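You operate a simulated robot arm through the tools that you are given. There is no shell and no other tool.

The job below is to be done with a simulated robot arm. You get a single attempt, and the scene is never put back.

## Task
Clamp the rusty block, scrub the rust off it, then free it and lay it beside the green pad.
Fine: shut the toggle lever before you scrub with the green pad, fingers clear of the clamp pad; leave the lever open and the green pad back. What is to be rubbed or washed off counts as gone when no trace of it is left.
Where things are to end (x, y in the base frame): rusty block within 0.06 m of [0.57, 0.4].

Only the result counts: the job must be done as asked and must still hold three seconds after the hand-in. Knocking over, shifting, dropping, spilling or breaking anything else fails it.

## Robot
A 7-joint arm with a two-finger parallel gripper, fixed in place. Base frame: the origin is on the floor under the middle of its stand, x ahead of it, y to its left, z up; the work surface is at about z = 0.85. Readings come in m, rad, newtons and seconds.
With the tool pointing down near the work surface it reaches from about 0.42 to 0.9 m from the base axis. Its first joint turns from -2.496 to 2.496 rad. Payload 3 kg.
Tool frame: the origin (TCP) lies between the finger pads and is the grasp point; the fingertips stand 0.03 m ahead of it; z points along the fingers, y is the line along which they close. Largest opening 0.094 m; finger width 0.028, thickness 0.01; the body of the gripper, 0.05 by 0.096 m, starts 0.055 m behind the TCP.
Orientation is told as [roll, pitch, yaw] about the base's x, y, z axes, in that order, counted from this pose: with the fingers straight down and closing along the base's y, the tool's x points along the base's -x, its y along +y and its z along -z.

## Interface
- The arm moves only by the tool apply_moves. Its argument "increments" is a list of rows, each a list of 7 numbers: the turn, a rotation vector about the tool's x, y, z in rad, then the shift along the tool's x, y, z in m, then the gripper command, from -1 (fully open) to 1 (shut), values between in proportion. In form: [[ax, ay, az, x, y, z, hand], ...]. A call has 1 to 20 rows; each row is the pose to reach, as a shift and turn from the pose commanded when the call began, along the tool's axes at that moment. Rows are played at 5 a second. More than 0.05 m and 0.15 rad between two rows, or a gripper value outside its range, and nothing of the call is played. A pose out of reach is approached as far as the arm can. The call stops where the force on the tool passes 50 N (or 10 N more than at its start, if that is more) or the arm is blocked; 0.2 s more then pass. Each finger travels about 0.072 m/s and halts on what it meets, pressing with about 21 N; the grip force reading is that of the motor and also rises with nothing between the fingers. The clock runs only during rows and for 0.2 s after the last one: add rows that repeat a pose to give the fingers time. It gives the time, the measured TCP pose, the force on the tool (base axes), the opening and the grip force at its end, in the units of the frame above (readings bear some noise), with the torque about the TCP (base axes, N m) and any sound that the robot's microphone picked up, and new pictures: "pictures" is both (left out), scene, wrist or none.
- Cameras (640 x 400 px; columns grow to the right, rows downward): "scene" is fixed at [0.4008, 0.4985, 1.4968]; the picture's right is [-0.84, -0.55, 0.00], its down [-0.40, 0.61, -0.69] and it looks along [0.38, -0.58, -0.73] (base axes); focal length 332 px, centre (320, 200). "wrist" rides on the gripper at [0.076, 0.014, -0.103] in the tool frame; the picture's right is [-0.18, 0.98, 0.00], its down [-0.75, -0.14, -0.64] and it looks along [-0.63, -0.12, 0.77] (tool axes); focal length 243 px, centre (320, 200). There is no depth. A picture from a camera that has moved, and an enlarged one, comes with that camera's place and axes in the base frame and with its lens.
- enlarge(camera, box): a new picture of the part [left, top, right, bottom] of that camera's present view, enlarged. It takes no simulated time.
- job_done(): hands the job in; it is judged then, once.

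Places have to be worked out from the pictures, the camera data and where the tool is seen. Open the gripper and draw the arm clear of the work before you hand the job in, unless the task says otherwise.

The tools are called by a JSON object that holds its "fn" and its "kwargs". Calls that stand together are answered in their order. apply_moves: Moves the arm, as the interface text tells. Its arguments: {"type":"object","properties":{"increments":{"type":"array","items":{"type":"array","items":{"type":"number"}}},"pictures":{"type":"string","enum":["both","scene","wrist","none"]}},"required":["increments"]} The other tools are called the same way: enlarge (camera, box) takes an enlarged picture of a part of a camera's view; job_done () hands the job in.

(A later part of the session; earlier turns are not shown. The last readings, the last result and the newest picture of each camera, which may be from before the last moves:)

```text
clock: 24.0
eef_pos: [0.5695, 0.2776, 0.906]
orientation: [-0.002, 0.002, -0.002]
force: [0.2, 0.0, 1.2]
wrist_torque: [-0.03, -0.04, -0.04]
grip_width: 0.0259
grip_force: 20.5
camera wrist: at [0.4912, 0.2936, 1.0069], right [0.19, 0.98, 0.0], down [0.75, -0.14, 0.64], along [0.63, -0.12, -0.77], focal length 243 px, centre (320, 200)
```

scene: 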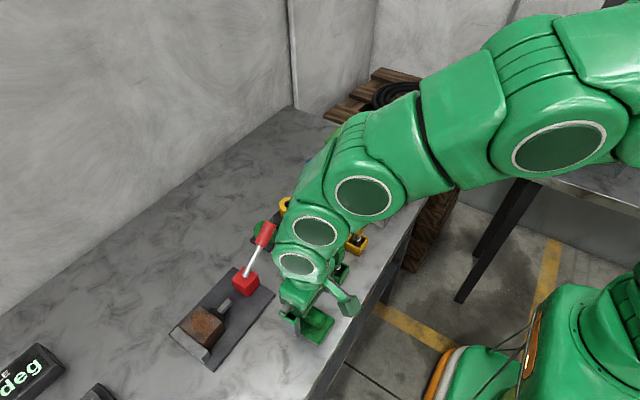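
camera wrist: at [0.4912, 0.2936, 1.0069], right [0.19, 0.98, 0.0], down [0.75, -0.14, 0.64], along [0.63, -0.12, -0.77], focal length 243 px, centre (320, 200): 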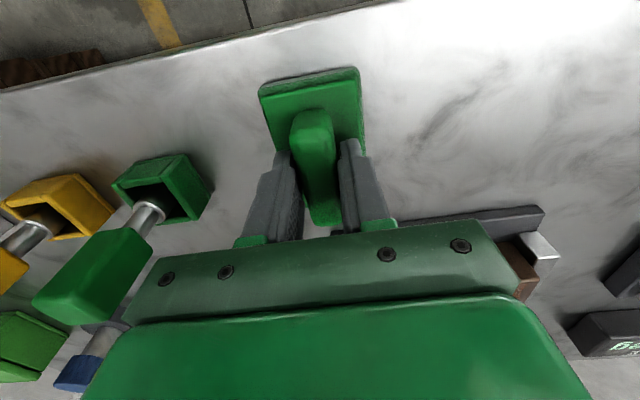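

The ridge is held at a width of 0.026 m. I'll lift the pad straight up and check it hangs level.

{"fn": "apply_moves", "kwargs": {"increments": [[0, 0, 0, 0, 0, -0.015, 1], [0, 0, 0, 0, 0, -0.04, 1], [0, 0, 0, 0, 0, -0.08, 1], [0, 0, 0, 0, 0, -0.125, 1], [0, 0, 0, 0, 0, -0.125, 1]], "pictures": "both"}}

```text
clock: 25.2
eef_pos: [0.5693, 0.2779, 1.0301]
orientation: [-0.002, 0.003, -0.002]
force: [0.6, 0.5, -0.2]
wrist_torque: [-0.02, 0.01, -0.05]
grip_width: 0.0
grip_force: 21.5
camera wrist: at [0.4917, 0.2932, 1.1328], right [0.19, 0.98, 0.0], down [0.75, -0.14, 0.64], along [0.63, -0.12, -0.77], focal length 243 px, centre (320, 200)
```

scene: 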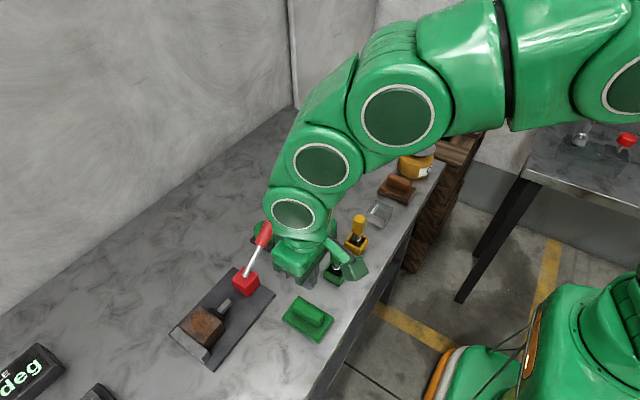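
wrist: 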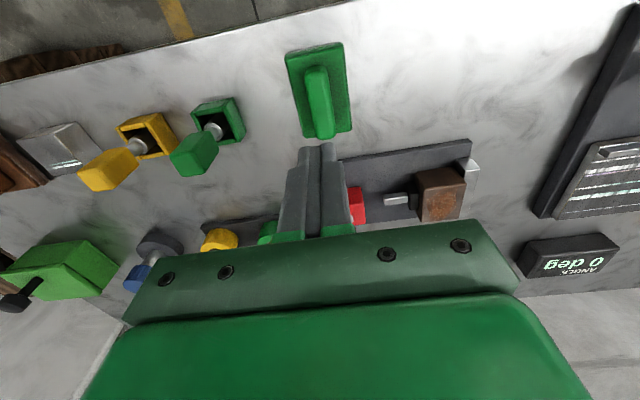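

The pad slipped free because the tips only caught the rounded top of the ridge; it stayed in place. I'll go back down with a narrower opening and feel for the base top, so I grip deeper.

{"fn": "apply_moves", "kwargs": {"increments": [[0, 0, 0, 0, 0, 0, 0.06], [0, 0, 0, 0, 0, 0.04, 0.06], [0, 0, 0, 0, 0, 0.08, 0.06], [0, 0, 0, 0, 0, 0.115, 0.06], [0, 0, 0, 0, 0, 0.125, 0.06], [0, 0, 0, 0, 0, 0.127, 0.06], [0, 0, 0, 0, 0, 0.129, 0.06]], "pictures": "wrist"}}

```text
clock: 26.8
eef_pos: [0.5687, 0.2783, 0.8999]
orientation: [0.0, 0.0, -0.001]
force: [-4.1, -4.6, 15.9]
wrist_torque: [-0.06, 0.13, 0.01]
grip_width: 0.0438
grip_force: 0.0
camera wrist: at [0.4916, 0.2931, 1.0018], right [0.19, 0.98, 0.0], down [0.75, -0.14, 0.64], along [0.63, -0.12, -0.77], focal length 243 px, centre (320, 200)
```

wrist: 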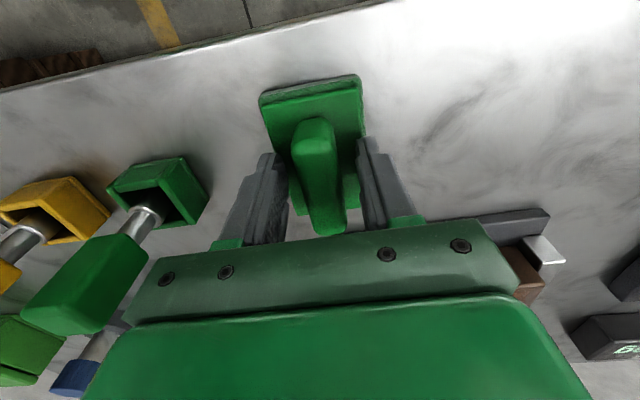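

The tips touched the base top at TCP z≈0.900. I'll raise 1 mm and close here for the deepest possible grip on the ridge.

{"fn": "apply_moves", "kwargs": {"increments": [[0, 0, 0, 0, 0, -0.0015, 0.06], [0, 0, 0, 0, 0, -0.0015, 0.5], [0, 0, 0, 0, 0, -0.0015, 1], [0, 0, 0, 0, 0, -0.0015, 1], [0, 0, 0, 0, 0, -0.0015, 1], [0, 0, 0, 0, 0, -0.0015, 1]], "pictures": "wrist"}}

{"fn": "enlarge", "kwargs": {"camera": "wrist", "box": [220, 60, 420, 260]}}

```text
clock: 28.2
eef_pos: [0.5691, 0.2776, 0.9013]
orientation: [-0.003, 0.002, -0.002]
force: [-1.0, 1.4, -0.4]
wrist_torque: [0.0, 0.04, 0.0]
grip_width: 0.0259
grip_force: 21.2
camera wrist: at [0.4915, 0.2933, 1.0033], right [0.19, 0.98, 0.0], down [0.75, -0.14, 0.64], along [0.63, -0.12, -0.77], focal length 243 px, centre (320, 200)
```

wrist: 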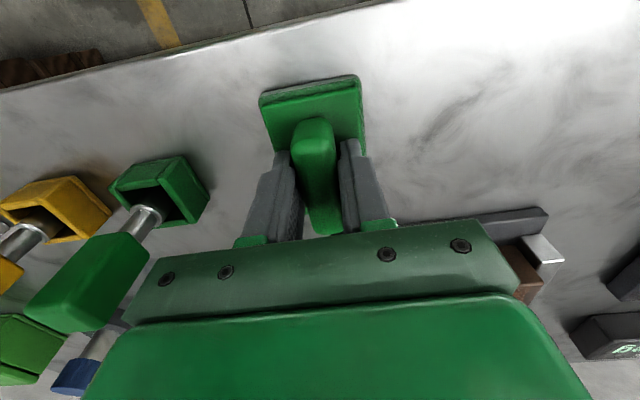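

```text
2.00 times, centred on (320, 160) of wrist
camera zoom: at [0.4915, 0.2933, 1.0033], right [0.19, 0.98, 0.0], down [0.75, -0.14, 0.64], along [0.63, -0.12, -0.77], focal length 485 px, centre (320, 280)
```

zoom: 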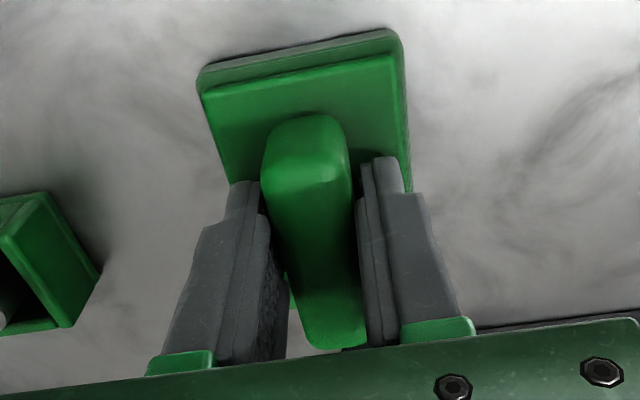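

The width is again 0.026 on the ridge's flat sides, now with deeper contact. I'll lift gently and check after the first centimetre.

{"fn": "apply_moves", "kwargs": {"increments": [[0, 0, 0, 0, 0, -0.002, 1], [0, 0, 0, 0, 0, -0.004, 1], [0, 0, 0, 0, 0, -0.007, 1], [0, 0, 0, 0, 0, -0.01, 1], [0, 0, 0, 0, 0, -0.01, 1]], "pictures": "wrist"}}

```text
clock: 29.4
eef_pos: [0.5687, 0.2782, 0.9116]
orientation: [-0.001, 0.002, -0.001]
force: [0.9, -0.3, -1.6]
wrist_torque: [-0.03, -0.02, -0.01]
grip_width: 0.026
grip_force: 20.4
camera wrist: at [0.4916, 0.2933, 1.0135], right [0.19, 0.98, 0.0], down [0.75, -0.14, 0.64], along [0.63, -0.12, -0.77], focal length 243 px, centre (320, 200)
```

wrist: 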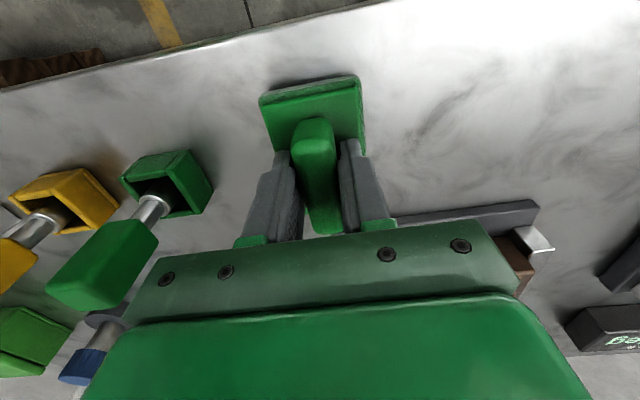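

The pad rises with the hand this time, weighing about 1.6 N. I'll lift on at a moderate speed.

{"fn": "apply_moves", "kwargs": {"increments": [[0, 0, 0, 0, 0, -0.01, 1], [0, 0, 0, 0, 0, -0.025, 1], [0, 0, 0, 0, 0, -0.045, 1], [0, 0, 0, 0, 0, -0.065, 1], [0, 0, 0, 0, 0, -0.085, 1], [0, 0, 0, 0, 0, -0.1, 1], [0, 0, 0, 0, 0, -0.11, 1], [0, 0, 0, 0, 0, -0.11, 1]], "pictures": "both"}}

```text
clock: 31.2
eef_pos: [0.5695, 0.2791, 1.0221]
orientation: [-0.002, 0.001, -0.002]
force: [-0.4, 0.2, -0.8]
wrist_torque: [0.0, -0.02, 0.03]
grip_width: 0.026
grip_force: 20.7
camera wrist: at [0.4917, 0.2946, 1.1237], right [0.19, 0.98, 0.0], down [0.75, -0.14, 0.64], along [0.63, -0.12, -0.77], focal length 243 px, centre (320, 200)
```

scene: 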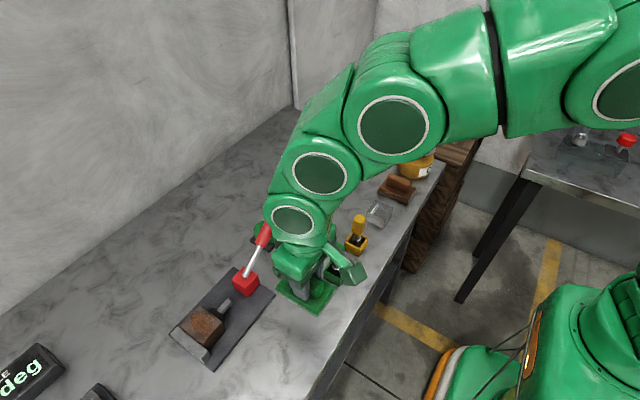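
wrist: 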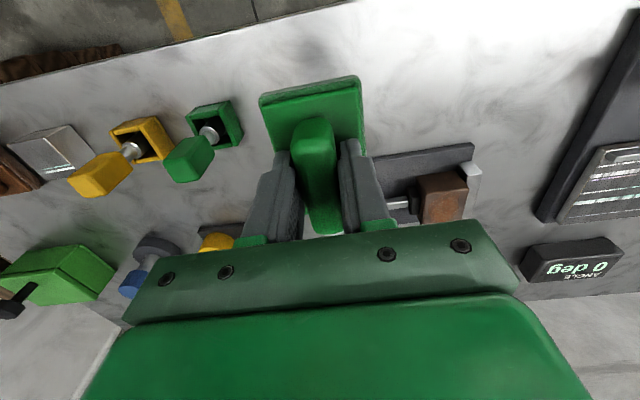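

The pad is securely held, with its underside about 0.050 m below the TCP. The block top is at z≈0.91, centred near (0.716, 0.406), so I'll carry the pad over it and stay high.

{"fn": "apply_moves", "kwargs": {"increments": [[0, 0, 0, -0.015, 0.013, 0, 1], [0, 0, 0, -0.04, 0.035, 0, 1], [0, 0, 0, -0.065, 0.057, 0, 1], [0, 0, 0, -0.09, 0.079, 0, 1], [0, 0, 0, -0.115, 0.1, 0, 1], [0, 0, 0, -0.135, 0.117, 0, 1], [0, 0, 0, -0.146, 0.127, 0, 1], [0, 0, 0, -0.146, 0.127, 0.02, 1], [0, 0, 0, -0.146, 0.127, 0.04, 1], [0, 0, 0, -0.146, 0.127, 0.04, 1]], "pictures": "both"}}

```text
clock: 33.4
eef_pos: [0.7159, 0.4057, 0.9805]
orientation: [-0.001, 0.002, -0.002]
force: [-0.3, 0.0, -0.5]
wrist_torque: [0.0, -0.01, -0.03]
grip_width: 0.0255
grip_force: 21.1
camera wrist: at [0.6382, 0.4218, 1.0828], right [0.19, 0.98, 0.0], down [0.75, -0.14, 0.64], along [0.63, -0.12, -0.77], focal length 243 px, centre (320, 200)
```

scene: 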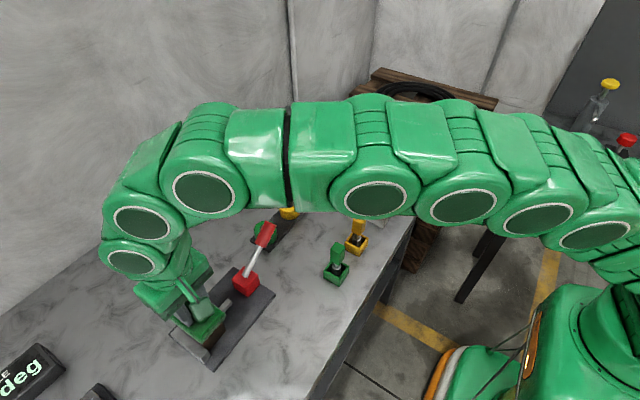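
wrist: 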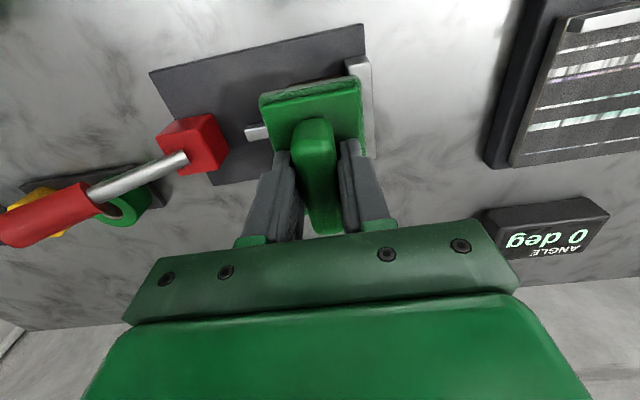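

The pad hangs over the block and everything nearby is clear. I'll lower it slowly to feel for the block top.

{"fn": "apply_moves", "kwargs": {"increments": [[0, 0, 0, 0, 0, 0.008, 1], [0, 0, 0, 0, 0, 0.014, 1], [0, 0, 0, 0, 0, 0.017, 1], [0, 0, 0, 0, 0, 0.019, 1]], "pictures": "none"}}

```text
clock: 34.4
eef_pos: [0.7147, 0.4054, 0.9616]
orientation: [-0.002, 0.001, -0.003]
force: [0.5, -0.3, -0.5]
wrist_torque: [0.01, 0.01, 0.0]
grip_width: 0.0257
grip_force: 20.3
```

No contact yet at z 0.9616, so I'll continue in small steps.

{"fn": "apply_moves", "kwargs": {"increments": [[0, 0, 0, 0, 0, 0.001, 1], [0, 0, 0, 0, 0, 0.002, 1], [0, 0, 0, 0, 0, 0.003, 1]], "pictures": "none"}}

```text
clock: 35.2
eef_pos: [0.7156, 0.4047, 0.9581]
orientation: [-0.001, 0.001, -0.002]
force: [-0.8, -0.9, -0.8]
wrist_torque: [0.03, -0.01, -0.02]
grip_width: 0.0259
grip_force: 21.0
```

{"fn": "apply_moves", "kwargs": {"increments": [[0, 0, 0, 0, 0, 0.001, 1], [0, 0, 0, 0, 0, 0.002, 1], [0, 0, 0, 0, 0, 0.003, 1]], "pictures": "none"}}

```text
clock: 36.0
eef_pos: [0.7158, 0.4055, 0.9555]
orientation: [-0.003, 0.002, -0.001]
force: [-0.2, 0.1, 0.7]
wrist_torque: [-0.01, -0.02, 0.0]
grip_width: 0.0257
grip_force: 21.1
```

The force is just starting to change at z 0.9555, so I'll take two more millimetres.

{"fn": "apply_moves", "kwargs": {"increments": [[0, 0, 0, 0, 0, 0.001, 1], [0, 0, 0, 0, 0, 0.002, 1], [0, 0, 0, 0, 0, 0.002, 1]], "pictures": "wrist"}}

```text
clock: 36.8
eef_pos: [0.7158, 0.4045, 0.954]
orientation: [0.0, 0.002, -0.001]
force: [0.0, -0.5, -0.3]
wrist_torque: [0.0, -0.03, 0.02]
grip_width: 0.0257
grip_force: 20.8
camera wrist: at [0.638, 0.4205, 1.0563], right [0.19, 0.98, 0.0], down [0.75, -0.14, 0.64], along [0.63, -0.12, -0.77], focal length 243 px, centre (320, 200)
```

wrist: 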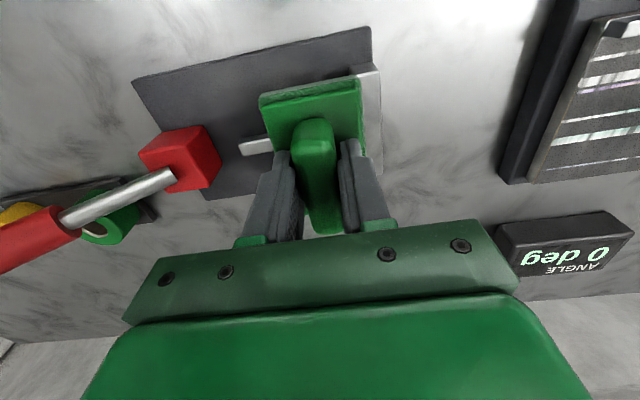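

Still no contact at z 0.954, so I'll keep going down a millimetre at a time.

{"fn": "apply_moves", "kwargs": {"increments": [[0, 0, 0, 0, 0, 0.001, 1], [0, 0, 0, 0, 0, 0.002, 1], [0, 0, 0, 0, 0, 0.003, 1]], "pictures": "none"}}

```text
clock: 37.6
eef_pos: [0.7157, 0.4047, 0.9527]
orientation: [-0.001, -0.002, -0.002]
force: [-2.9, -1.2, 18.8]
wrist_torque: [-0.01, 0.11, 0.05]
grip_width: 0.0257
grip_force: 21.4
```

Contact shows at z≈0.9525 with 19 N and almost no torque, so the pad is flat and centred on the block top. I'll ease off slightly and begin with gentle rubbing strokes along x, then check.

{"fn": "apply_moves", "kwargs": {"increments": [[0, 0, 0, 0.004, 0, -0.0005, 1], [0, 0, 0, 0.01, 0, -0.0005, 1], [0, 0, 0, 0.003, 0, -0.0005, 1], [0, 0, 0, -0.005, 0, -0.0005, 1], [0, 0, 0, -0.01, 0, -0.0005, 1], [0, 0, 0, -0.003, 0, -0.0005, 1], [0, 0, 0, 0, 0, -0.0005, 1]], "pictures": "both"}}

```text
clock: 39.2
eef_pos: [0.7144, 0.4058, 0.9504]
orientation: [0.0, 0.0, -0.001]
force: [5.8, -2.5, 12.7]
wrist_torque: [-0.01, -0.46, -0.04]
grip_width: 0.0256
grip_force: 21.3
camera wrist: at [0.6378, 0.4211, 1.0539], right [0.19, 0.98, 0.0], down [0.75, -0.14, 0.64], along [0.63, -0.12, -0.77], focal length 243 px, centre (320, 200)
```

scene: 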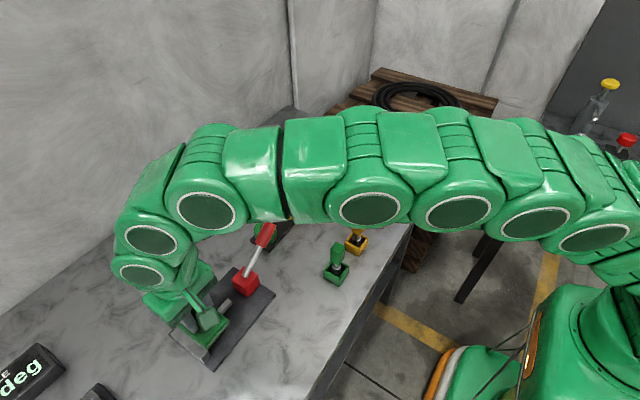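
wrist: 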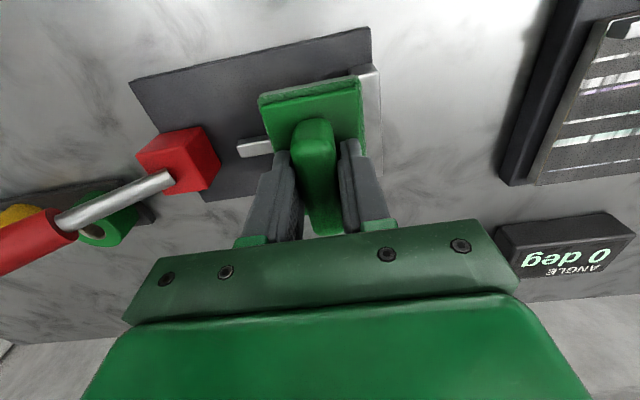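

The pad holds at 12.7 N and rubs cleanly. I'll scrub with more strokes, in x and with small y offsets.

{"fn": "apply_moves", "kwargs": {"increments": [[0, 0, 0, 0.008, 0, 0, 1], [0, 0, 0, 0.016, 0, 0, 1], [0, 0, 0, 0.006, 0.003, 0, 1], [0, 0, 0, -0.005, 0.005, 0, 1], [0, 0, 0, -0.016, 0.005, 0, 1], [0, 0, 0, -0.005, 0.005, 0, 1], [0, 0, 0, 0.006, 0.003, 0, 1], [0, 0, 0, 0.016, 0, 0, 1], [0, 0, 0, 0.006, -0.003, 0, 1], [0, 0, 0, -0.005, -0.006, 0, 1], [0, 0, 0, -0.016, -0.006, 0, 1], [0, 0, 0, -0.005, -0.006, 0, 1], [0, 0, 0, 0.006, -0.006, 0, 1], [0, 0, 0, 0.016, -0.004, 0, 1], [0, 0, 0, 0.006, 0, 0, 1], [0, 0, 0, -0.005, 0, 0, 1], [0, 0, 0, -0.016, 0, 0, 1], [0, 0, 0, -0.008, 0, 0, 1], [0, 0, 0, 0, 0, 0, 1]], "pictures": "both"}}

```text
clock: 43.2
eef_pos: [0.7163, 0.4043, 0.9514]
orientation: [-0.002, 0.003, -0.001]
force: [5.1, -0.2, 9.7]
wrist_torque: [-0.01, -0.4, -0.02]
grip_width: 0.0259
grip_force: 20.9
camera wrist: at [0.6388, 0.4202, 1.0539], right [0.19, 0.98, 0.0], down [0.75, -0.14, 0.64], along [0.63, -0.12, -0.77], focal length 243 px, centre (320, 200)
```

scene: 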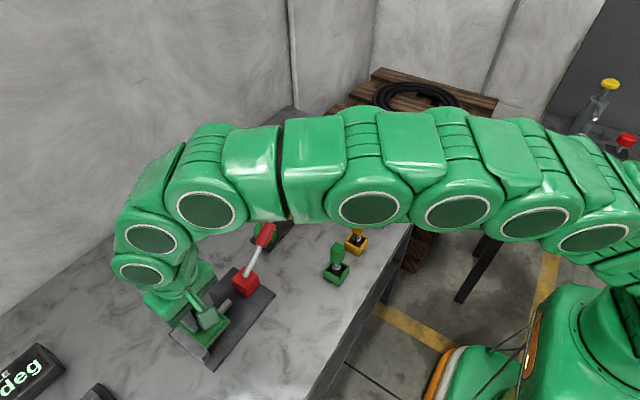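
wrist: 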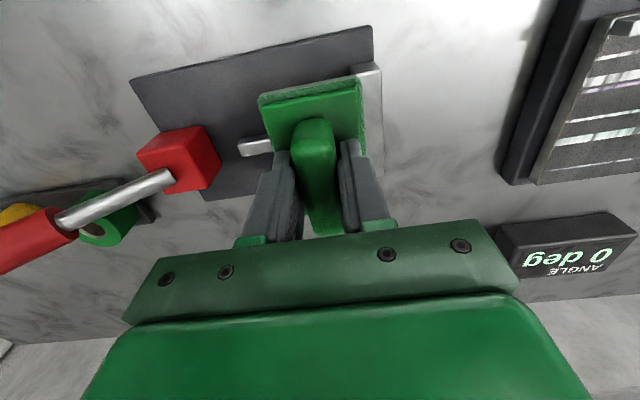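

I'll lift the pad and draw back toward the robot to inspect the block top.

{"fn": "apply_moves", "kwargs": {"increments": [[0, 0, 0, 0, 0, -0.02, 1], [0, 0, 0, 0, 0, -0.05, 1], [0, 0, 0, 0.03, -0.02, -0.07, 1], [0, 0, 0, 0.06, -0.045, -0.07, 1], [0, 0, 0, 0.09, -0.07, -0.07, 1], [0, 0, 0, 0.12, -0.095, -0.07, 1], [0, 0, 0, 0.135, -0.11, -0.07, 1], [0, 0, 0, 0.135, -0.11, -0.07, 1]], "pictures": "both"}}

{"fn": "enlarge", "kwargs": {"camera": "scene", "box": [160, 250, 290, 380]}}

{"fn": "enlarge", "kwargs": {"camera": "wrist", "box": [330, 100, 530, 240]}}

```text
clock: 45.0
eef_pos: [0.5807, 0.2943, 1.0213]
orientation: [-0.003, 0.001, -0.002]
force: [-0.2, 0.6, -0.2]
wrist_torque: [0.02, -0.02, 0.01]
grip_width: 0.0257
grip_force: 21.0
camera wrist: at [0.5029, 0.309, 1.1232], right [0.19, 0.98, 0.0], down [0.75, -0.14, 0.64], along [0.63, -0.12, -0.77], focal length 243 px, centre (320, 200)
```

scene: 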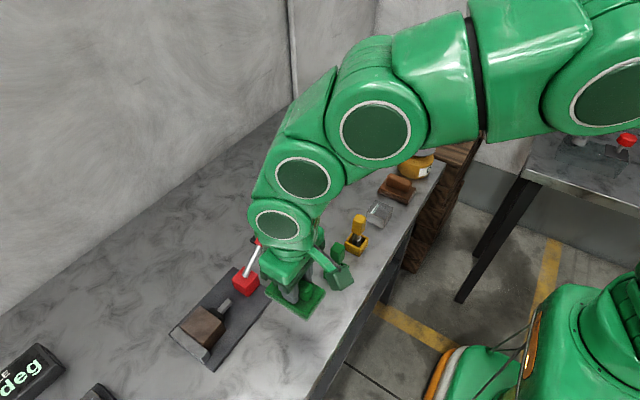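
wrist: 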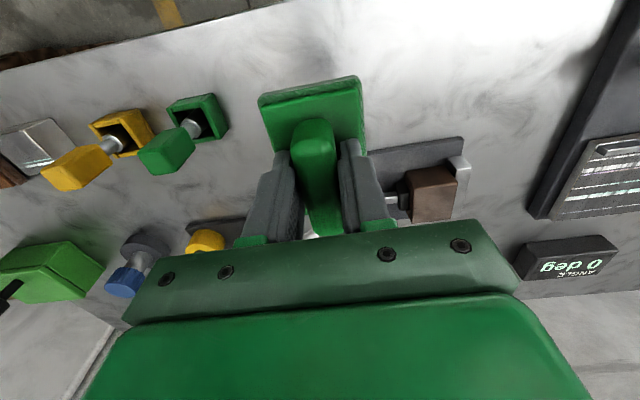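

```text
3.08 times, centred on (225, 315) of scene
camera zoom: at [0.4008, 0.4985, 1.4968], right [-0.84, -0.55, 0.0], down [-0.4, 0.61, -0.69], along [0.38, -0.58, -0.73], focal length 1022 px, centre (612, -154)
```

zoom: 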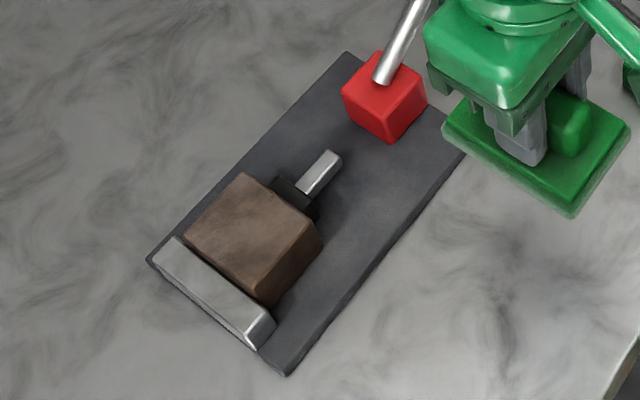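

```text
2.86 times, centred on (430, 170) of wrist
camera zoom: at [0.5029, 0.309, 1.1232], right [0.19, 0.98, 0.0], down [0.75, -0.14, 0.64], along [0.63, -0.12, -0.77], focal length 693 px, centre (6, 286)
```

zoom: 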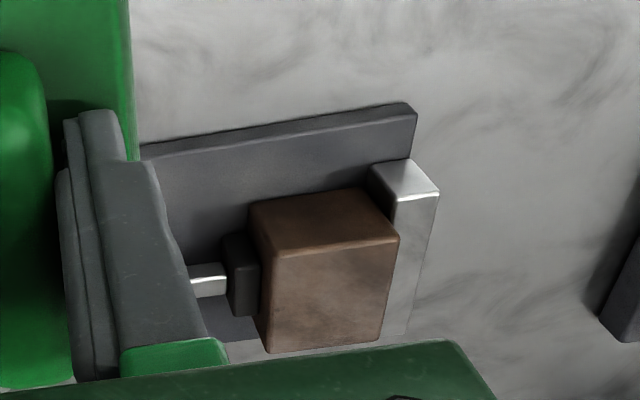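

The orange patch seems gone and the block stayed clamped without moving. I'll zoom in much tighter to look for any faint trace.

{"fn": "enlarge", "kwargs": {"camera": "scene", "box": [180, 298, 236, 350]}}

{"fn": "enlarge", "kwargs": {"camera": "wrist", "box": [405, 155, 475, 230]}}

```text
7.69 times, centred on (208, 324) of scene
camera zoom: at [0.4008, 0.4985, 1.4968], right [-0.84, -0.55, 0.0], down [-0.4, 0.61, -0.69], along [0.38, -0.58, -0.73], focal length 2555 px, centre (1182, -754)
```

zoom: 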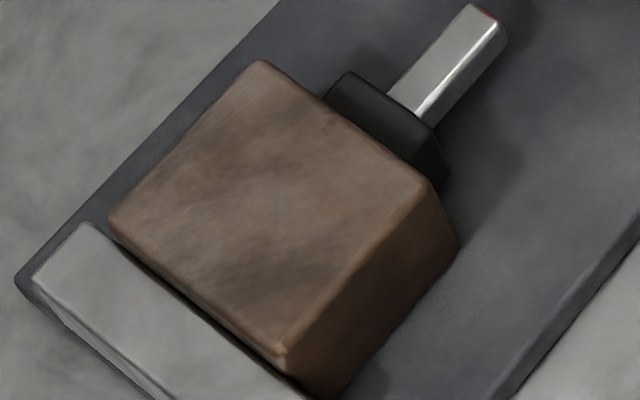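

```text
5.33 times, centred on (440, 192) of wrist
camera zoom: at [0.5029, 0.309, 1.1232], right [0.19, 0.98, 0.0], down [0.75, -0.14, 0.64], along [0.63, -0.12, -0.77], focal length 1294 px, centre (-320, 240)
```

zoom: 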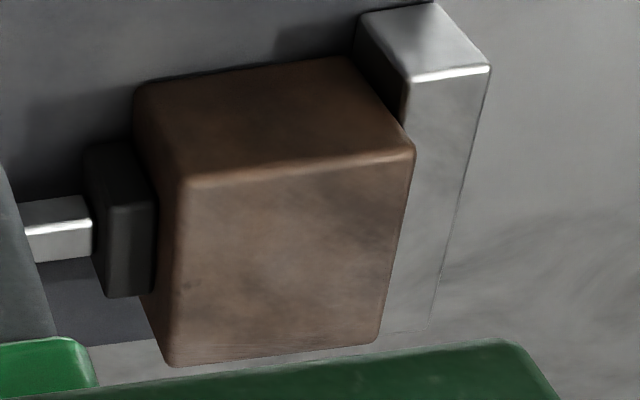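

I see no orange left, only the block's own brown. For safety I'll give it one more scrub at the same height, since a trace too faint to see would still count.

{"fn": "apply_moves", "kwargs": {"increments": [[0, 0, 0, -0.015, 0.012, 0, 1], [0, 0, 0, -0.045, 0.037, 0, 1], [0, 0, 0, -0.075, 0.062, 0, 1], [0, 0, 0, -0.105, 0.086, 0, 1], [0, 0, 0, -0.125, 0.102, 0, 1], [0, 0, 0, -0.135, 0.11, 0, 1], [0, 0, 0, -0.135, 0.11, 0.025, 1], [0, 0, 0, -0.135, 0.11, 0.05, 1], [0, 0, 0, -0.135, 0.11, 0.062, 1], [0, 0, 0, -0.135, 0.11, 0.067, 1], [0, 0, 0, -0.135, 0.11, 0.07, 1]], "pictures": "none"}}

```text
clock: 47.4
eef_pos: [0.7152, 0.4058, 0.9524]
orientation: [-0.001, 0.0, -0.002]
force: [-0.3, -0.8, 3.4]
wrist_torque: [-0.03, -0.02, 0.04]
grip_width: 0.0257
grip_force: 20.6
```

The pad is back on the block with light contact of 3.4 N. I'll press about 1 mm more and scrub again over the whole face.

{"fn": "apply_moves", "kwargs": {"increments": [[0, 0, 0, 0.004, 0, 0.001, 1], [0, 0, 0, 0.014, 0.006, 0.001, 1], [0, 0, 0, 0.004, 0.008, 0.001, 1], [0, 0, 0, -0.006, 0.008, 0.001, 1], [0, 0, 0, -0.016, 0.006, 0.001, 1], [0, 0, 0, -0.006, 0.002, 0.001, 1], [0, 0, 0, 0.006, 0, 0.001, 1], [0, 0, 0, 0.016, -0.004, 0.001, 1], [0, 0, 0, 0.006, -0.008, 0.001, 1], [0, 0, 0, -0.006, -0.008, 0.001, 1], [0, 0, 0, -0.016, -0.006, 0.001, 1], [0, 0, 0, -0.006, 0, 0.001, 1], [0, 0, 0, 0.006, 0.004, 0.001, 1], [0, 0, 0, 0.016, 0.006, 0.001, 1], [0, 0, 0, 0.006, 0, 0.001, 1], [0, 0, 0, -0.006, -0.004, 0.001, 1], [0, 0, 0, -0.014, 0, 0.001, 1], [0, 0, 0, -0.004, 0, 0.001, 1], [0, 0, 0, 0, 0, 0, 1]], "pictures": "wrist"}}

```text
clock: 49.3
eef_pos: [0.7001, 0.4025, 0.952]
orientation: [0.0, 0.002, 0.0]
force: [-2.3, -1.7, 10.4]
wrist_torque: [-0.15, -0.16, -0.02]
grip_width: 0.0258
grip_force: 20.5
stopped in row 9: the force on the tool passed its limit at 59 N (the readings are from after the stop); the commanded pose is now the measured one
camera wrist: at [0.6242, 0.4171, 1.0539], right [0.18, 0.98, 0.0], down [0.76, -0.14, 0.64], along [0.63, -0.12, -0.77], focal length 243 px, centre (320, 200)
```

wrist: 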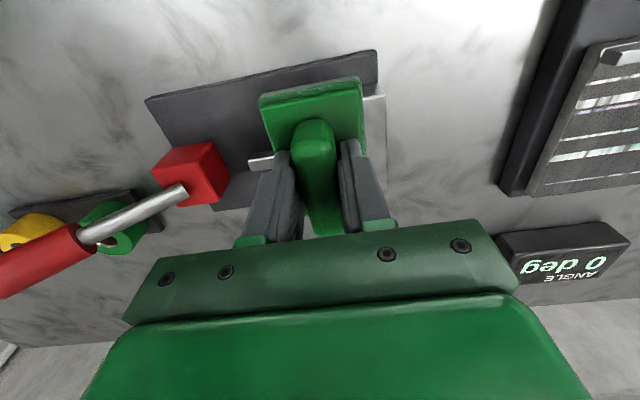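

The scrub was stopped by a brief force spike at the end of a stroke, but the pad is still held squarely and the force is back to 10 N. That was plenty of rubbing, so I'll lift off and check again.

{"fn": "apply_moves", "kwargs": {"increments": [[0, 0, 0, 0, 0, -0.02, 1], [0, 0, 0, 0, 0, -0.05, 1], [0, 0, 0, 0.03, -0.02, -0.07, 1], [0, 0, 0, 0.06, -0.045, -0.07, 1], [0, 0, 0, 0.09, -0.07, -0.07, 1], [0, 0, 0, 0.115, -0.095, -0.07, 1], [0, 0, 0, 0.13, -0.12, -0.07, 1], [0, 0, 0, 0.13, -0.12, -0.07, 1]], "pictures": "both"}}

{"fn": "enlarge", "kwargs": {"camera": "scene", "box": [160, 260, 270, 370]}}

{"fn": "enlarge", "kwargs": {"camera": "wrist", "box": [380, 120, 500, 240]}}

```text
clock: 51.1
eef_pos: [0.5699, 0.2812, 1.0205]
orientation: [0.0, 0.003, 0.0]
force: [-0.7, 0.2, -0.6]
wrist_torque: [0.01, -0.01, 0.02]
grip_width: 0.0256
grip_force: 21.4
camera wrist: at [0.4929, 0.2964, 1.1222], right [0.18, 0.98, 0.0], down [0.76, -0.14, 0.64], along [0.63, -0.12, -0.77], focal length 243 px, centre (320, 200)
```

scene: 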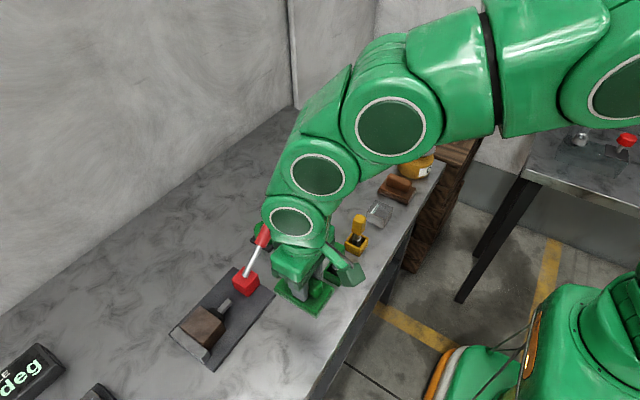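
wrist: 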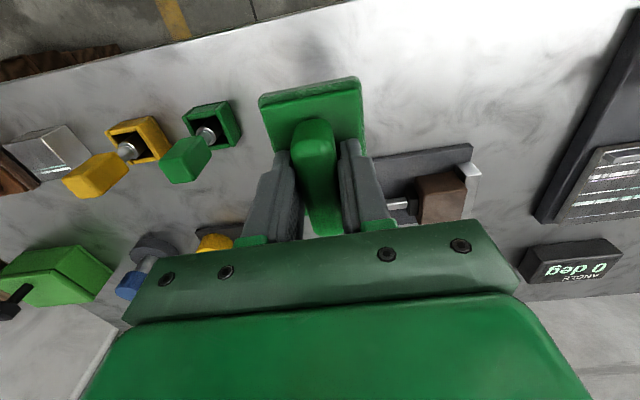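

```text
3.64 times, centred on (215, 315) of scene
camera zoom: at [0.4008, 0.4985, 1.4968], right [-0.84, -0.55, 0.0], down [-0.4, 0.61, -0.69], along [0.38, -0.58, -0.73], focal length 1208 px, centre (702, -218)
```

zoom: 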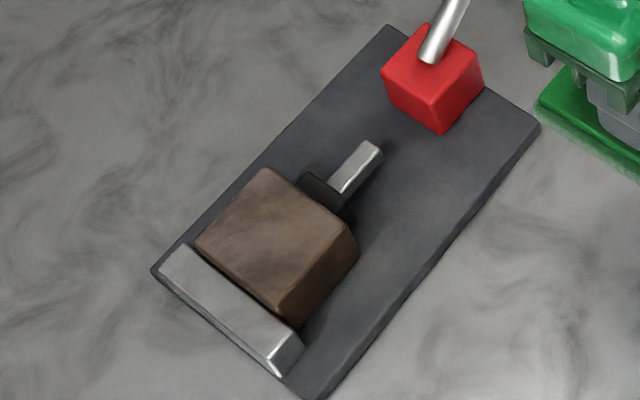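

```text
3.33 times, centred on (440, 180) of wrist
camera zoom: at [0.4929, 0.2964, 1.1222], right [0.18, 0.98, 0.0], down [0.76, -0.14, 0.64], along [0.63, -0.12, -0.77], focal length 809 px, centre (-80, 267)
```

zoom: 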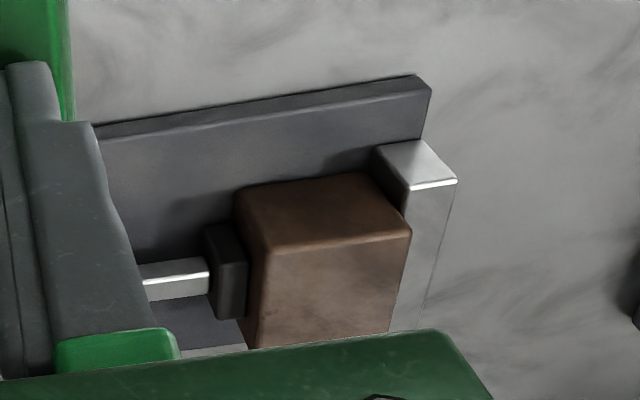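

The block is uniformly clean in both views. Now I'll return the pad to its original place, lowering it at (0.569, 0.278).

{"fn": "apply_moves", "kwargs": {"increments": [[0, 0, 0, 0, -0.003, 0.03, 1], [0, 0, 0, 0, -0.003, 0.06, 1], [0, 0, 0, 0, -0.003, 0.09, 1], [0, 0, 0, 0, -0.003, 0.108, 1], [0, 0, 0, 0, -0.003, 0.115, 1], [0, 0, 0, 0, -0.003, 0.118, 1]], "pictures": "wrist"}}

```text
clock: 52.5
eef_pos: [0.5716, 0.2802, 0.9031]
orientation: [-0.001, 0.003, 0.001]
force: [1.1, -0.6, -0.8]
wrist_torque: [-0.01, 0.0, -0.01]
grip_width: 0.0256
grip_force: 21.1
camera wrist: at [0.4938, 0.2944, 1.0052], right [0.18, 0.98, 0.0], down [0.76, -0.14, 0.64], along [0.63, -0.12, -0.77], focal length 243 px, centre (320, 200)
```

wrist: 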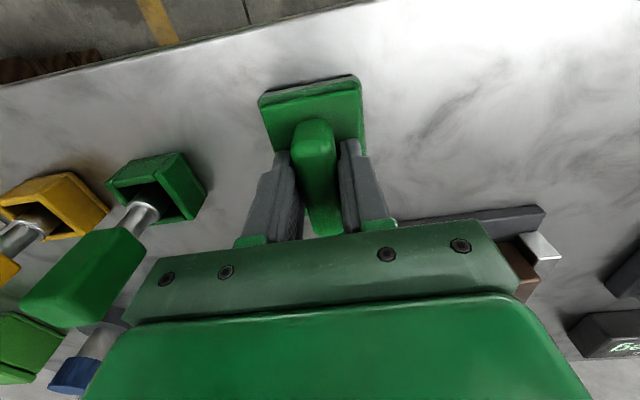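

Compared with the grasp pose I'm about 2 mm off in x and 2 mm above. I'll correct that and settle the pad onto the bench.

{"fn": "apply_moves", "kwargs": {"increments": [[0, 0, 0, 0.002, -0.001, 0.0005, 1], [0, 0, 0, 0.002, -0.001, 0.0015, 1], [0, 0, 0, 0.002, -0.001, 0.0025, 1]], "pictures": "none"}}

```text
clock: 53.3
eef_pos: [0.5694, 0.2786, 0.9004]
orientation: [0.0, 0.004, 0.0]
force: [-0.1, 0.6, -1.0]
wrist_torque: [-0.02, 0.0, -0.02]
grip_width: 0.0259
grip_force: 21.5
```

{"fn": "apply_moves", "kwargs": {"increments": [[0, 0, 0, 0, 0, 0.001, 1], [0, 0, 0, 0, 0, 0.002, 1]], "pictures": "none"}}

```text
clock: 53.9
eef_pos: [0.5697, 0.277, 0.9]
orientation: [0.0, -0.001, -0.001]
force: [-7.9, 0.6, 34.8]
wrist_torque: [-0.02, 0.21, 0.01]
grip_width: 0.026
grip_force: 20.8
```

The pad is firmly on the bench at z 0.900, pressing a bit hard. I'll ease up 1.5 mm, open the fingers partway and rise straight up.

{"fn": "apply_moves", "kwargs": {"increments": [[0, 0, 0, 0, 0, -0.0012, 1], [0, 0, 0, 0, 0, -0.0015, 0.4], [0, 0, 0, 0, 0, -0.0015, 0.0], [0, 0, 0, 0, 0, -0.0015, 0.0], [0, 0, 0, 0, 0, -0.02, 0.0], [0, 0, 0, 0, 0, -0.05, 0.0], [0, 0, 0, 0, 0, -0.09, 0.0], [0, 0, 0, 0, 0, -0.13, 0.0], [0, 0, 0, 0, 0, -0.15, 0.0]], "pictures": "both"}}

```text
clock: 55.9
eef_pos: [0.5706, 0.2773, 1.0491]
orientation: [0.0, 0.003, -0.001]
force: [-0.3, 0.3, 0.7]
wrist_torque: [-0.02, 0.02, 0.03]
grip_width: 0.0469
grip_force: 0.1
camera wrist: at [0.4933, 0.2915, 1.1506], right [0.18, 0.98, 0.0], down [0.76, -0.14, 0.64], along [0.63, -0.12, -0.77], focal length 243 px, centre (320, 200)
```

scene: 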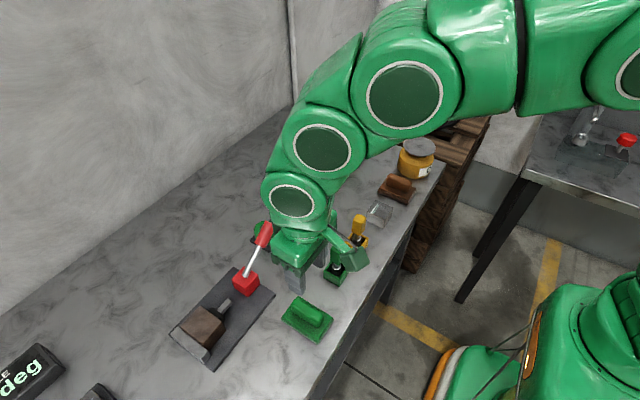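
wrist: 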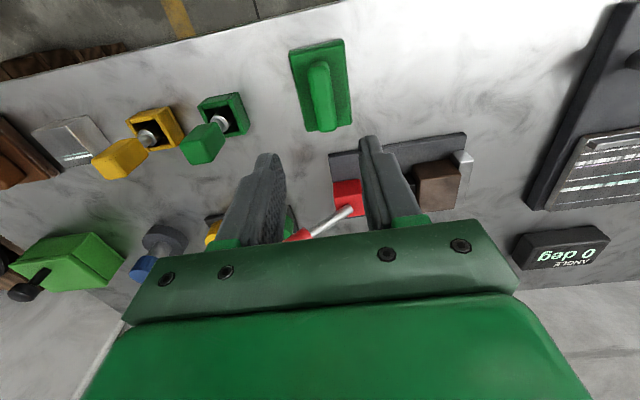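

The pad is back in its place. Next I'll open the lever by pushing its tip back toward +y from the −y side: I close the fingers, rise and go around to (0.72, 0.15), clear of the ring stand.

{"fn": "apply_moves", "kwargs": {"increments": [[0, 0, 0, 0, 0, -0.03, 1], [0, 0, 0, -0.03, -0.025, -0.04, 1], [0, 0, 0, -0.06, -0.05, -0.04, 1], [0, 0, 0, -0.09, -0.075, -0.04, 1], [0, 0, 0, -0.12, -0.1, -0.04, 1], [0, 0, 0, -0.15, -0.127, -0.04, 1], [0, 0, 0, -0.15, -0.137, -0.02, 1], [0, 0, 0, -0.15, -0.137, -0.02, 1]], "pictures": "both"}}

```text
clock: 57.7
eef_pos: [0.7195, 0.1404, 1.0675]
orientation: [0.0, 0.004, 0.001]
force: [-0.3, -0.1, -0.4]
wrist_torque: [0.0, 0.04, -0.02]
grip_width: 0.0
grip_force: 21.0
camera wrist: at [0.6427, 0.1556, 1.1696], right [0.18, 0.98, 0.0], down [0.76, -0.14, 0.64], along [0.63, -0.12, -0.77], focal length 243 px, centre (320, 200)
```

scene: 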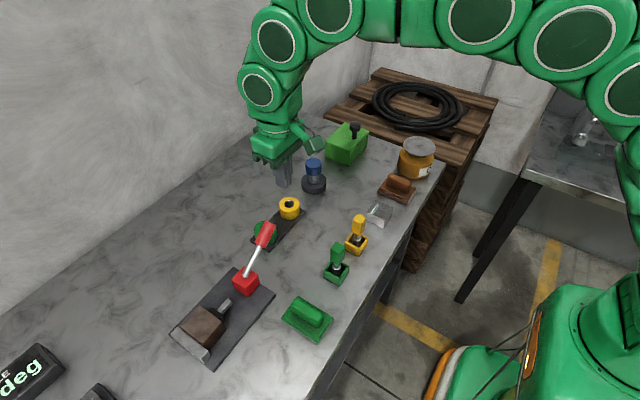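
wrist: 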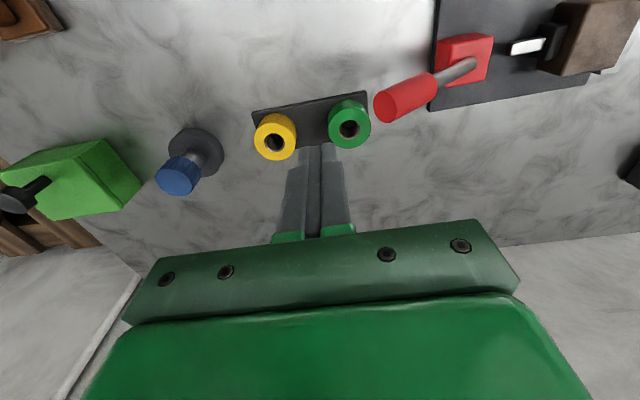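

The lever tip is at about (0.72, 0.199, 0.972), and the rings are well below and behind my fingers. I'll descend to TCP z≈0.97 on the −y side and start pushing the tip toward +y.

{"fn": "apply_moves", "kwargs": {"increments": [[0, 0, 0, 0, 0, 0.035, 1], [0, 0, 0, 0, 0, 0.07, 1], [0, 0, 0, 0, 0, 0.097, 1], [0, 0, 0, 0, 0.015, 0.097, 1], [0, 0, 0, 0, 0.03, 0.097, 1], [0, 0, 0, 0, 0.036, 0.097, 1], [0, 0, 0, 0, 0.042, 0.097, 1], [0, 0, 0, 0, 0.047, 0.096, 1], [0, 0, 0, 0, 0.052, 0.095, 1]], "pictures": "both"}}

```text
clock: 59.1
eef_pos: [0.7212, 0.1686, 0.9733]
orientation: [-0.004, 0.004, -0.007]
force: [-1.2, -9.0, 1.2]
wrist_torque: [0.0, -0.01, 0.01]
grip_width: 0.0002
grip_force: 21.3
stopped in row 6: the force on the tool passed its limit at 60 N (the readings are from after the stop); the commanded pose is now the measured one
camera wrist: at [0.6441, 0.1839, 1.0748], right [0.19, 0.98, -0.01], down [0.75, -0.14, 0.64], along [0.63, -0.13, -0.77], focal length 243 px, centre (320, 200)
```

scene: 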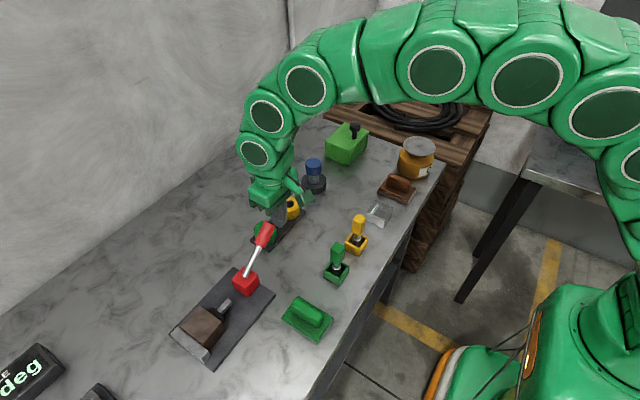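
wrist: 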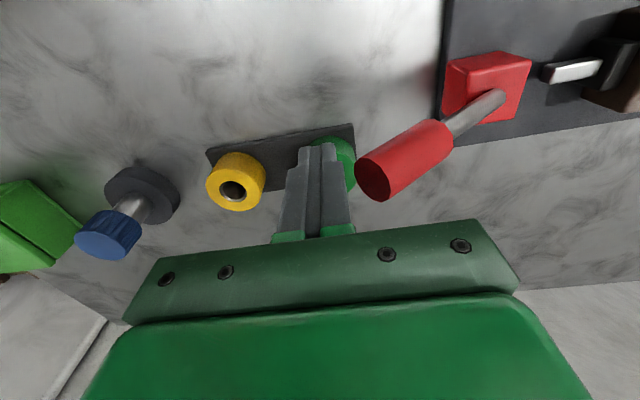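

I met the handle tip at TCP y≈0.169; the spike came from approaching too fast. I'll push slowly along the tip's opening arc, toward +y and up.

{"fn": "apply_moves", "kwargs": {"increments": [[0, 0, 0, 0, 0.001, -0.001, 1], [0, 0, 0, 0, 0.002, -0.002, 1], [0, 0, 0, 0, 0.003, -0.003, 1], [0, 0, 0, 0, 0.004, -0.004, 1]], "pictures": "none"}}

```text
clock: 60.1
eef_pos: [0.7205, 0.1709, 0.9771]
orientation: [-0.007, 0.002, -0.005]
force: [0.9, -24.4, 12.2]
wrist_torque: [0.18, 0.03, 0.0]
grip_width: 0.0
grip_force: 21.7
```

The reaction points along the lever's axis, so the fingertips are pressing on the handle's end face instead of its lower edge. I'll back off and lower the fingers by 3 cm so their flat side catches the lower edge, then push slowly.

{"fn": "apply_moves", "kwargs": {"increments": [[0, 0, 0, 0, -0.006, 0, 1], [0, 0, 0, 0, -0.012, 0.015, 1], [0, 0, 0, 0, -0.012, 0.033, 1], [0, 0, 0, 0, -0.008, 0.033, 1], [0, 0, 0, 0, -0.004, 0.033, 1], [0, 0, 0, 0, -0.002, 0.033, 1], [0, 0, 0, 0, 0, 0.033, 1], [0, 0, 0, 0, 0.002, 0.033, 1], [0, 0, 0, 0, 0.004, 0.033, 1]], "pictures": "wrist"}}

```text
clock: 62.1
eef_pos: [0.7217, 0.175, 0.9453]
orientation: [-0.005, -0.001, -0.004]
force: [0.8, -29.8, 18.0]
wrist_torque: [1.36, 0.1, -0.01]
grip_width: 0.0004
grip_force: 20.3
camera wrist: at [0.6438, 0.1906, 1.0471], right [0.19, 0.98, 0.0], down [0.75, -0.14, 0.64], along [0.63, -0.12, -0.77], focal length 243 px, centre (320, 200)
```

wrist: 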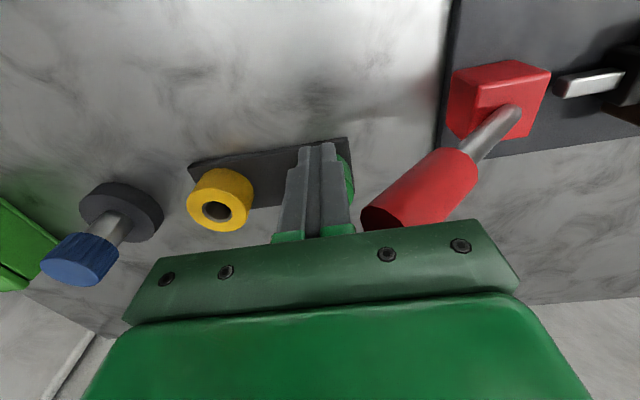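

The torque puts the contact about 4 cm above the TCP, on the finger's flat side at z≈0.985. The finger face has already gone from y 0.179 to 0.185, so the lever is starting to open. I'll continue, moving up as well as +y so friction helps.

{"fn": "apply_moves", "kwargs": {"increments": [[0, 0, 0, 0, 0.0005, -0.0015, 1], [0, 0, 0, 0, 0.0015, -0.003, 1], [0, 0, 0, 0, 0.003, -0.0045, 1], [0, 0, 0, 0, 0.0045, -0.006, 1], [0, 0, 0, 0, 0.006, -0.0075, 1], [0, 0, 0, 0, 0.0075, -0.009, 1]], "pictures": "wrist"}}

```text
clock: 63.5
eef_pos: [0.7209, 0.1851, 0.9519]
orientation: [-0.006, 0.003, -0.004]
force: [-3.8, -7.4, 2.7]
wrist_torque: [0.39, -0.15, 0.11]
grip_width: 0.0002
grip_force: 20.8
camera wrist: at [0.6443, 0.2001, 1.0546], right [0.19, 0.98, 0.0], down [0.75, -0.14, 0.64], along [0.63, -0.12, -0.77], focal length 243 px, centre (320, 200)
```

wrist: 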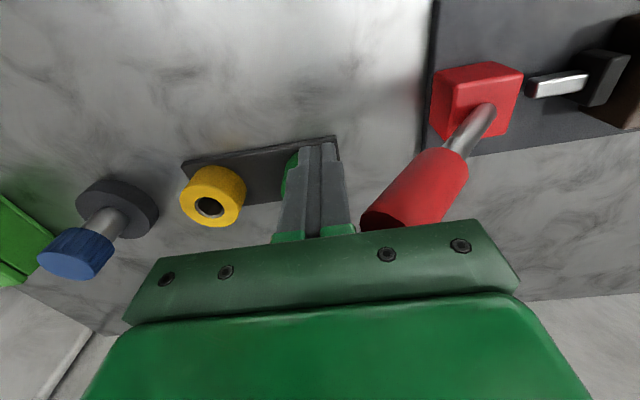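

The force dropped to 7 N, so the lever has broken free and is opening. I'll raise the hand to keep its body above the rising handle and sweep the lever to upright.

{"fn": "apply_moves", "kwargs": {"increments": [[0, 0, 0, 0, 0.002, -0.012, 1], [0, 0, 0, 0, 0.006, -0.022, 1], [0, 0, 0, 0, 0.014, -0.028, 1], [0, 0, 0, 0, 0.022, -0.032, 1], [0, 0, 0, 0, 0.03, -0.036, 1], [0, 0, 0, 0, 0.038, -0.038, 1], [0, 0, 0, 0, 0.046, -0.04, 1], [0, 0, 0, 0, 0.054, -0.041, 1], [0, 0, 0, 0, 0.06, -0.042, 1]], "pictures": "both"}}

```text
clock: 65.5
eef_pos: [0.7204, 0.2429, 0.9942]
orientation: [-0.005, 0.004, -0.004]
force: [-0.7, -4.2, 2.2]
wrist_torque: [0.16, -0.07, 0.07]
grip_width: 0.0
grip_force: 20.9
camera wrist: at [0.6439, 0.2604, 1.0964], right [0.19, 0.98, -0.01], down [0.76, -0.14, 0.64], along [0.63, -0.12, -0.77], focal length 243 px, centre (320, 200)
```

scene: 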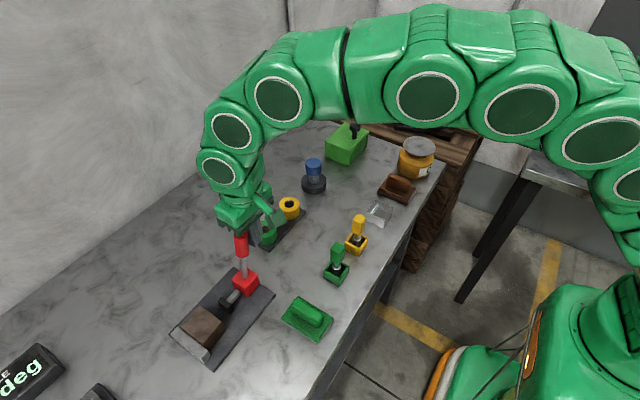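
wrist: 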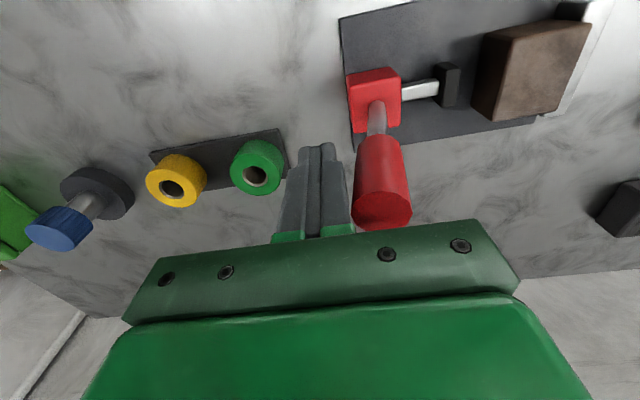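

The lever is almost upright and the plunger has retracted from the block. I'll push the last bit gently until it meets its open stop.

{"fn": "apply_moves", "kwargs": {"increments": [[0, 0, 0, 0, 0.004, -0.001, 1], [0, 0, 0, 0, 0.008, -0.002, 1], [0, 0, 0, 0, 0.012, -0.002, 1], [0, 0, 0, 0, 0.015, -0.002, 1], [0, 0, 0, 0, 0.018, -0.002, 1]], "pictures": "none"}}

```text
clock: 66.7
eef_pos: [0.7213, 0.2616, 0.9964]
orientation: [-0.004, 0.002, -0.003]
force: [1.3, -4.8, 3.0]
wrist_torque: [0.18, 0.05, -0.01]
grip_width: 0.0
grip_force: 20.8
```

{"fn": "apply_moves", "kwargs": {"increments": [[0, 0, 0, 0, 0.002, 0, 1], [0, 0, 0, 0, 0.004, 0, 1], [0, 0, 0, 0, 0.006, 0, 1]], "pictures": "none"}}

```text
clock: 67.6
eef_pos: [0.721, 0.2631, 0.9959]
orientation: [-0.011, 0.005, -0.007]
force: [-5.0, -13.6, 1.2]
wrist_torque: [0.27, -0.08, 0.11]
grip_width: 0.0
grip_force: 21.0
stopped in row 3: the force on the tool passed its limit at 52 N (the readings are from after the stop); the commanded pose is now the measured one
```

The push met a hard stop with the lever upright again. I'll back away and up, straighten the tool, and check the lever and block.

{"fn": "apply_moves", "kwargs": {"increments": [[0, 0, 0, 0, -0.01, 0, 1], [0, 0, 0, 0, -0.03, -0.02, 1], [-0.011, -0.005, -0.007, 0, -0.04, -0.06, 1], [-0.011, -0.005, -0.007, 0.02, -0.04, -0.1, 1], [-0.011, -0.005, -0.007, 0.05, -0.02, -0.12, 0], [-0.011, -0.005, -0.007, 0.08, 0.01, -0.12, -1], [-0.011, -0.005, -0.007, 0.08, 0.05, -0.12, -1], [-0.011, -0.005, -0.007, 0.08, 0.09, -0.12, -1], [-0.011, -0.005, -0.007, 0.08, 0.12, -0.12, -1]], "pictures": "both"}}

```text
clock: 69.6
eef_pos: [0.6429, 0.388, 1.1154]
orientation: [0.004, 0.001, 0.0]
force: [0.0, 1.4, -0.2]
wrist_torque: [0.0, -0.01, 0.01]
grip_width: 0.0941
grip_force: 0.1
camera wrist: at [0.5656, 0.4018, 1.2167], right [0.18, 0.98, 0.0], down [0.75, -0.14, 0.64], along [0.63, -0.12, -0.77], focal length 243 px, centre (320, 200)
```

scene: 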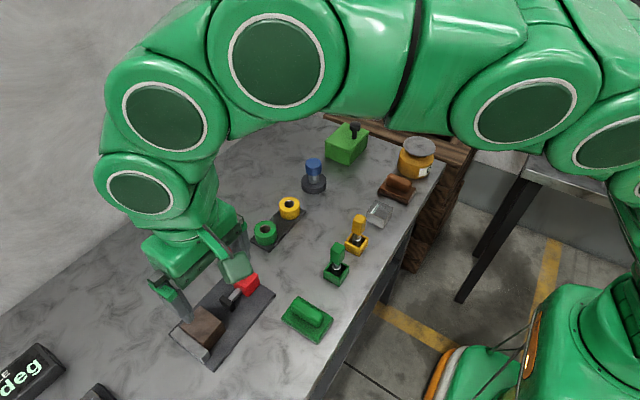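
wrist: 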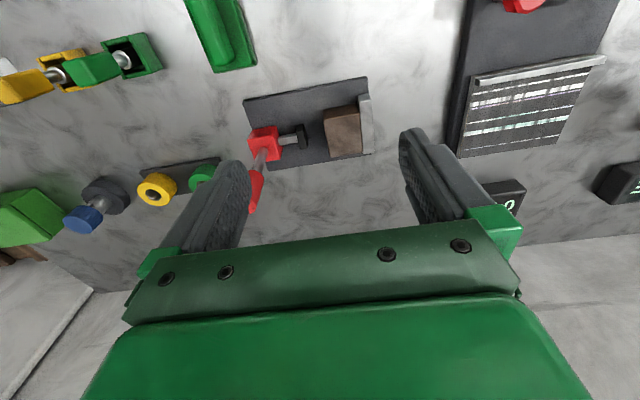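

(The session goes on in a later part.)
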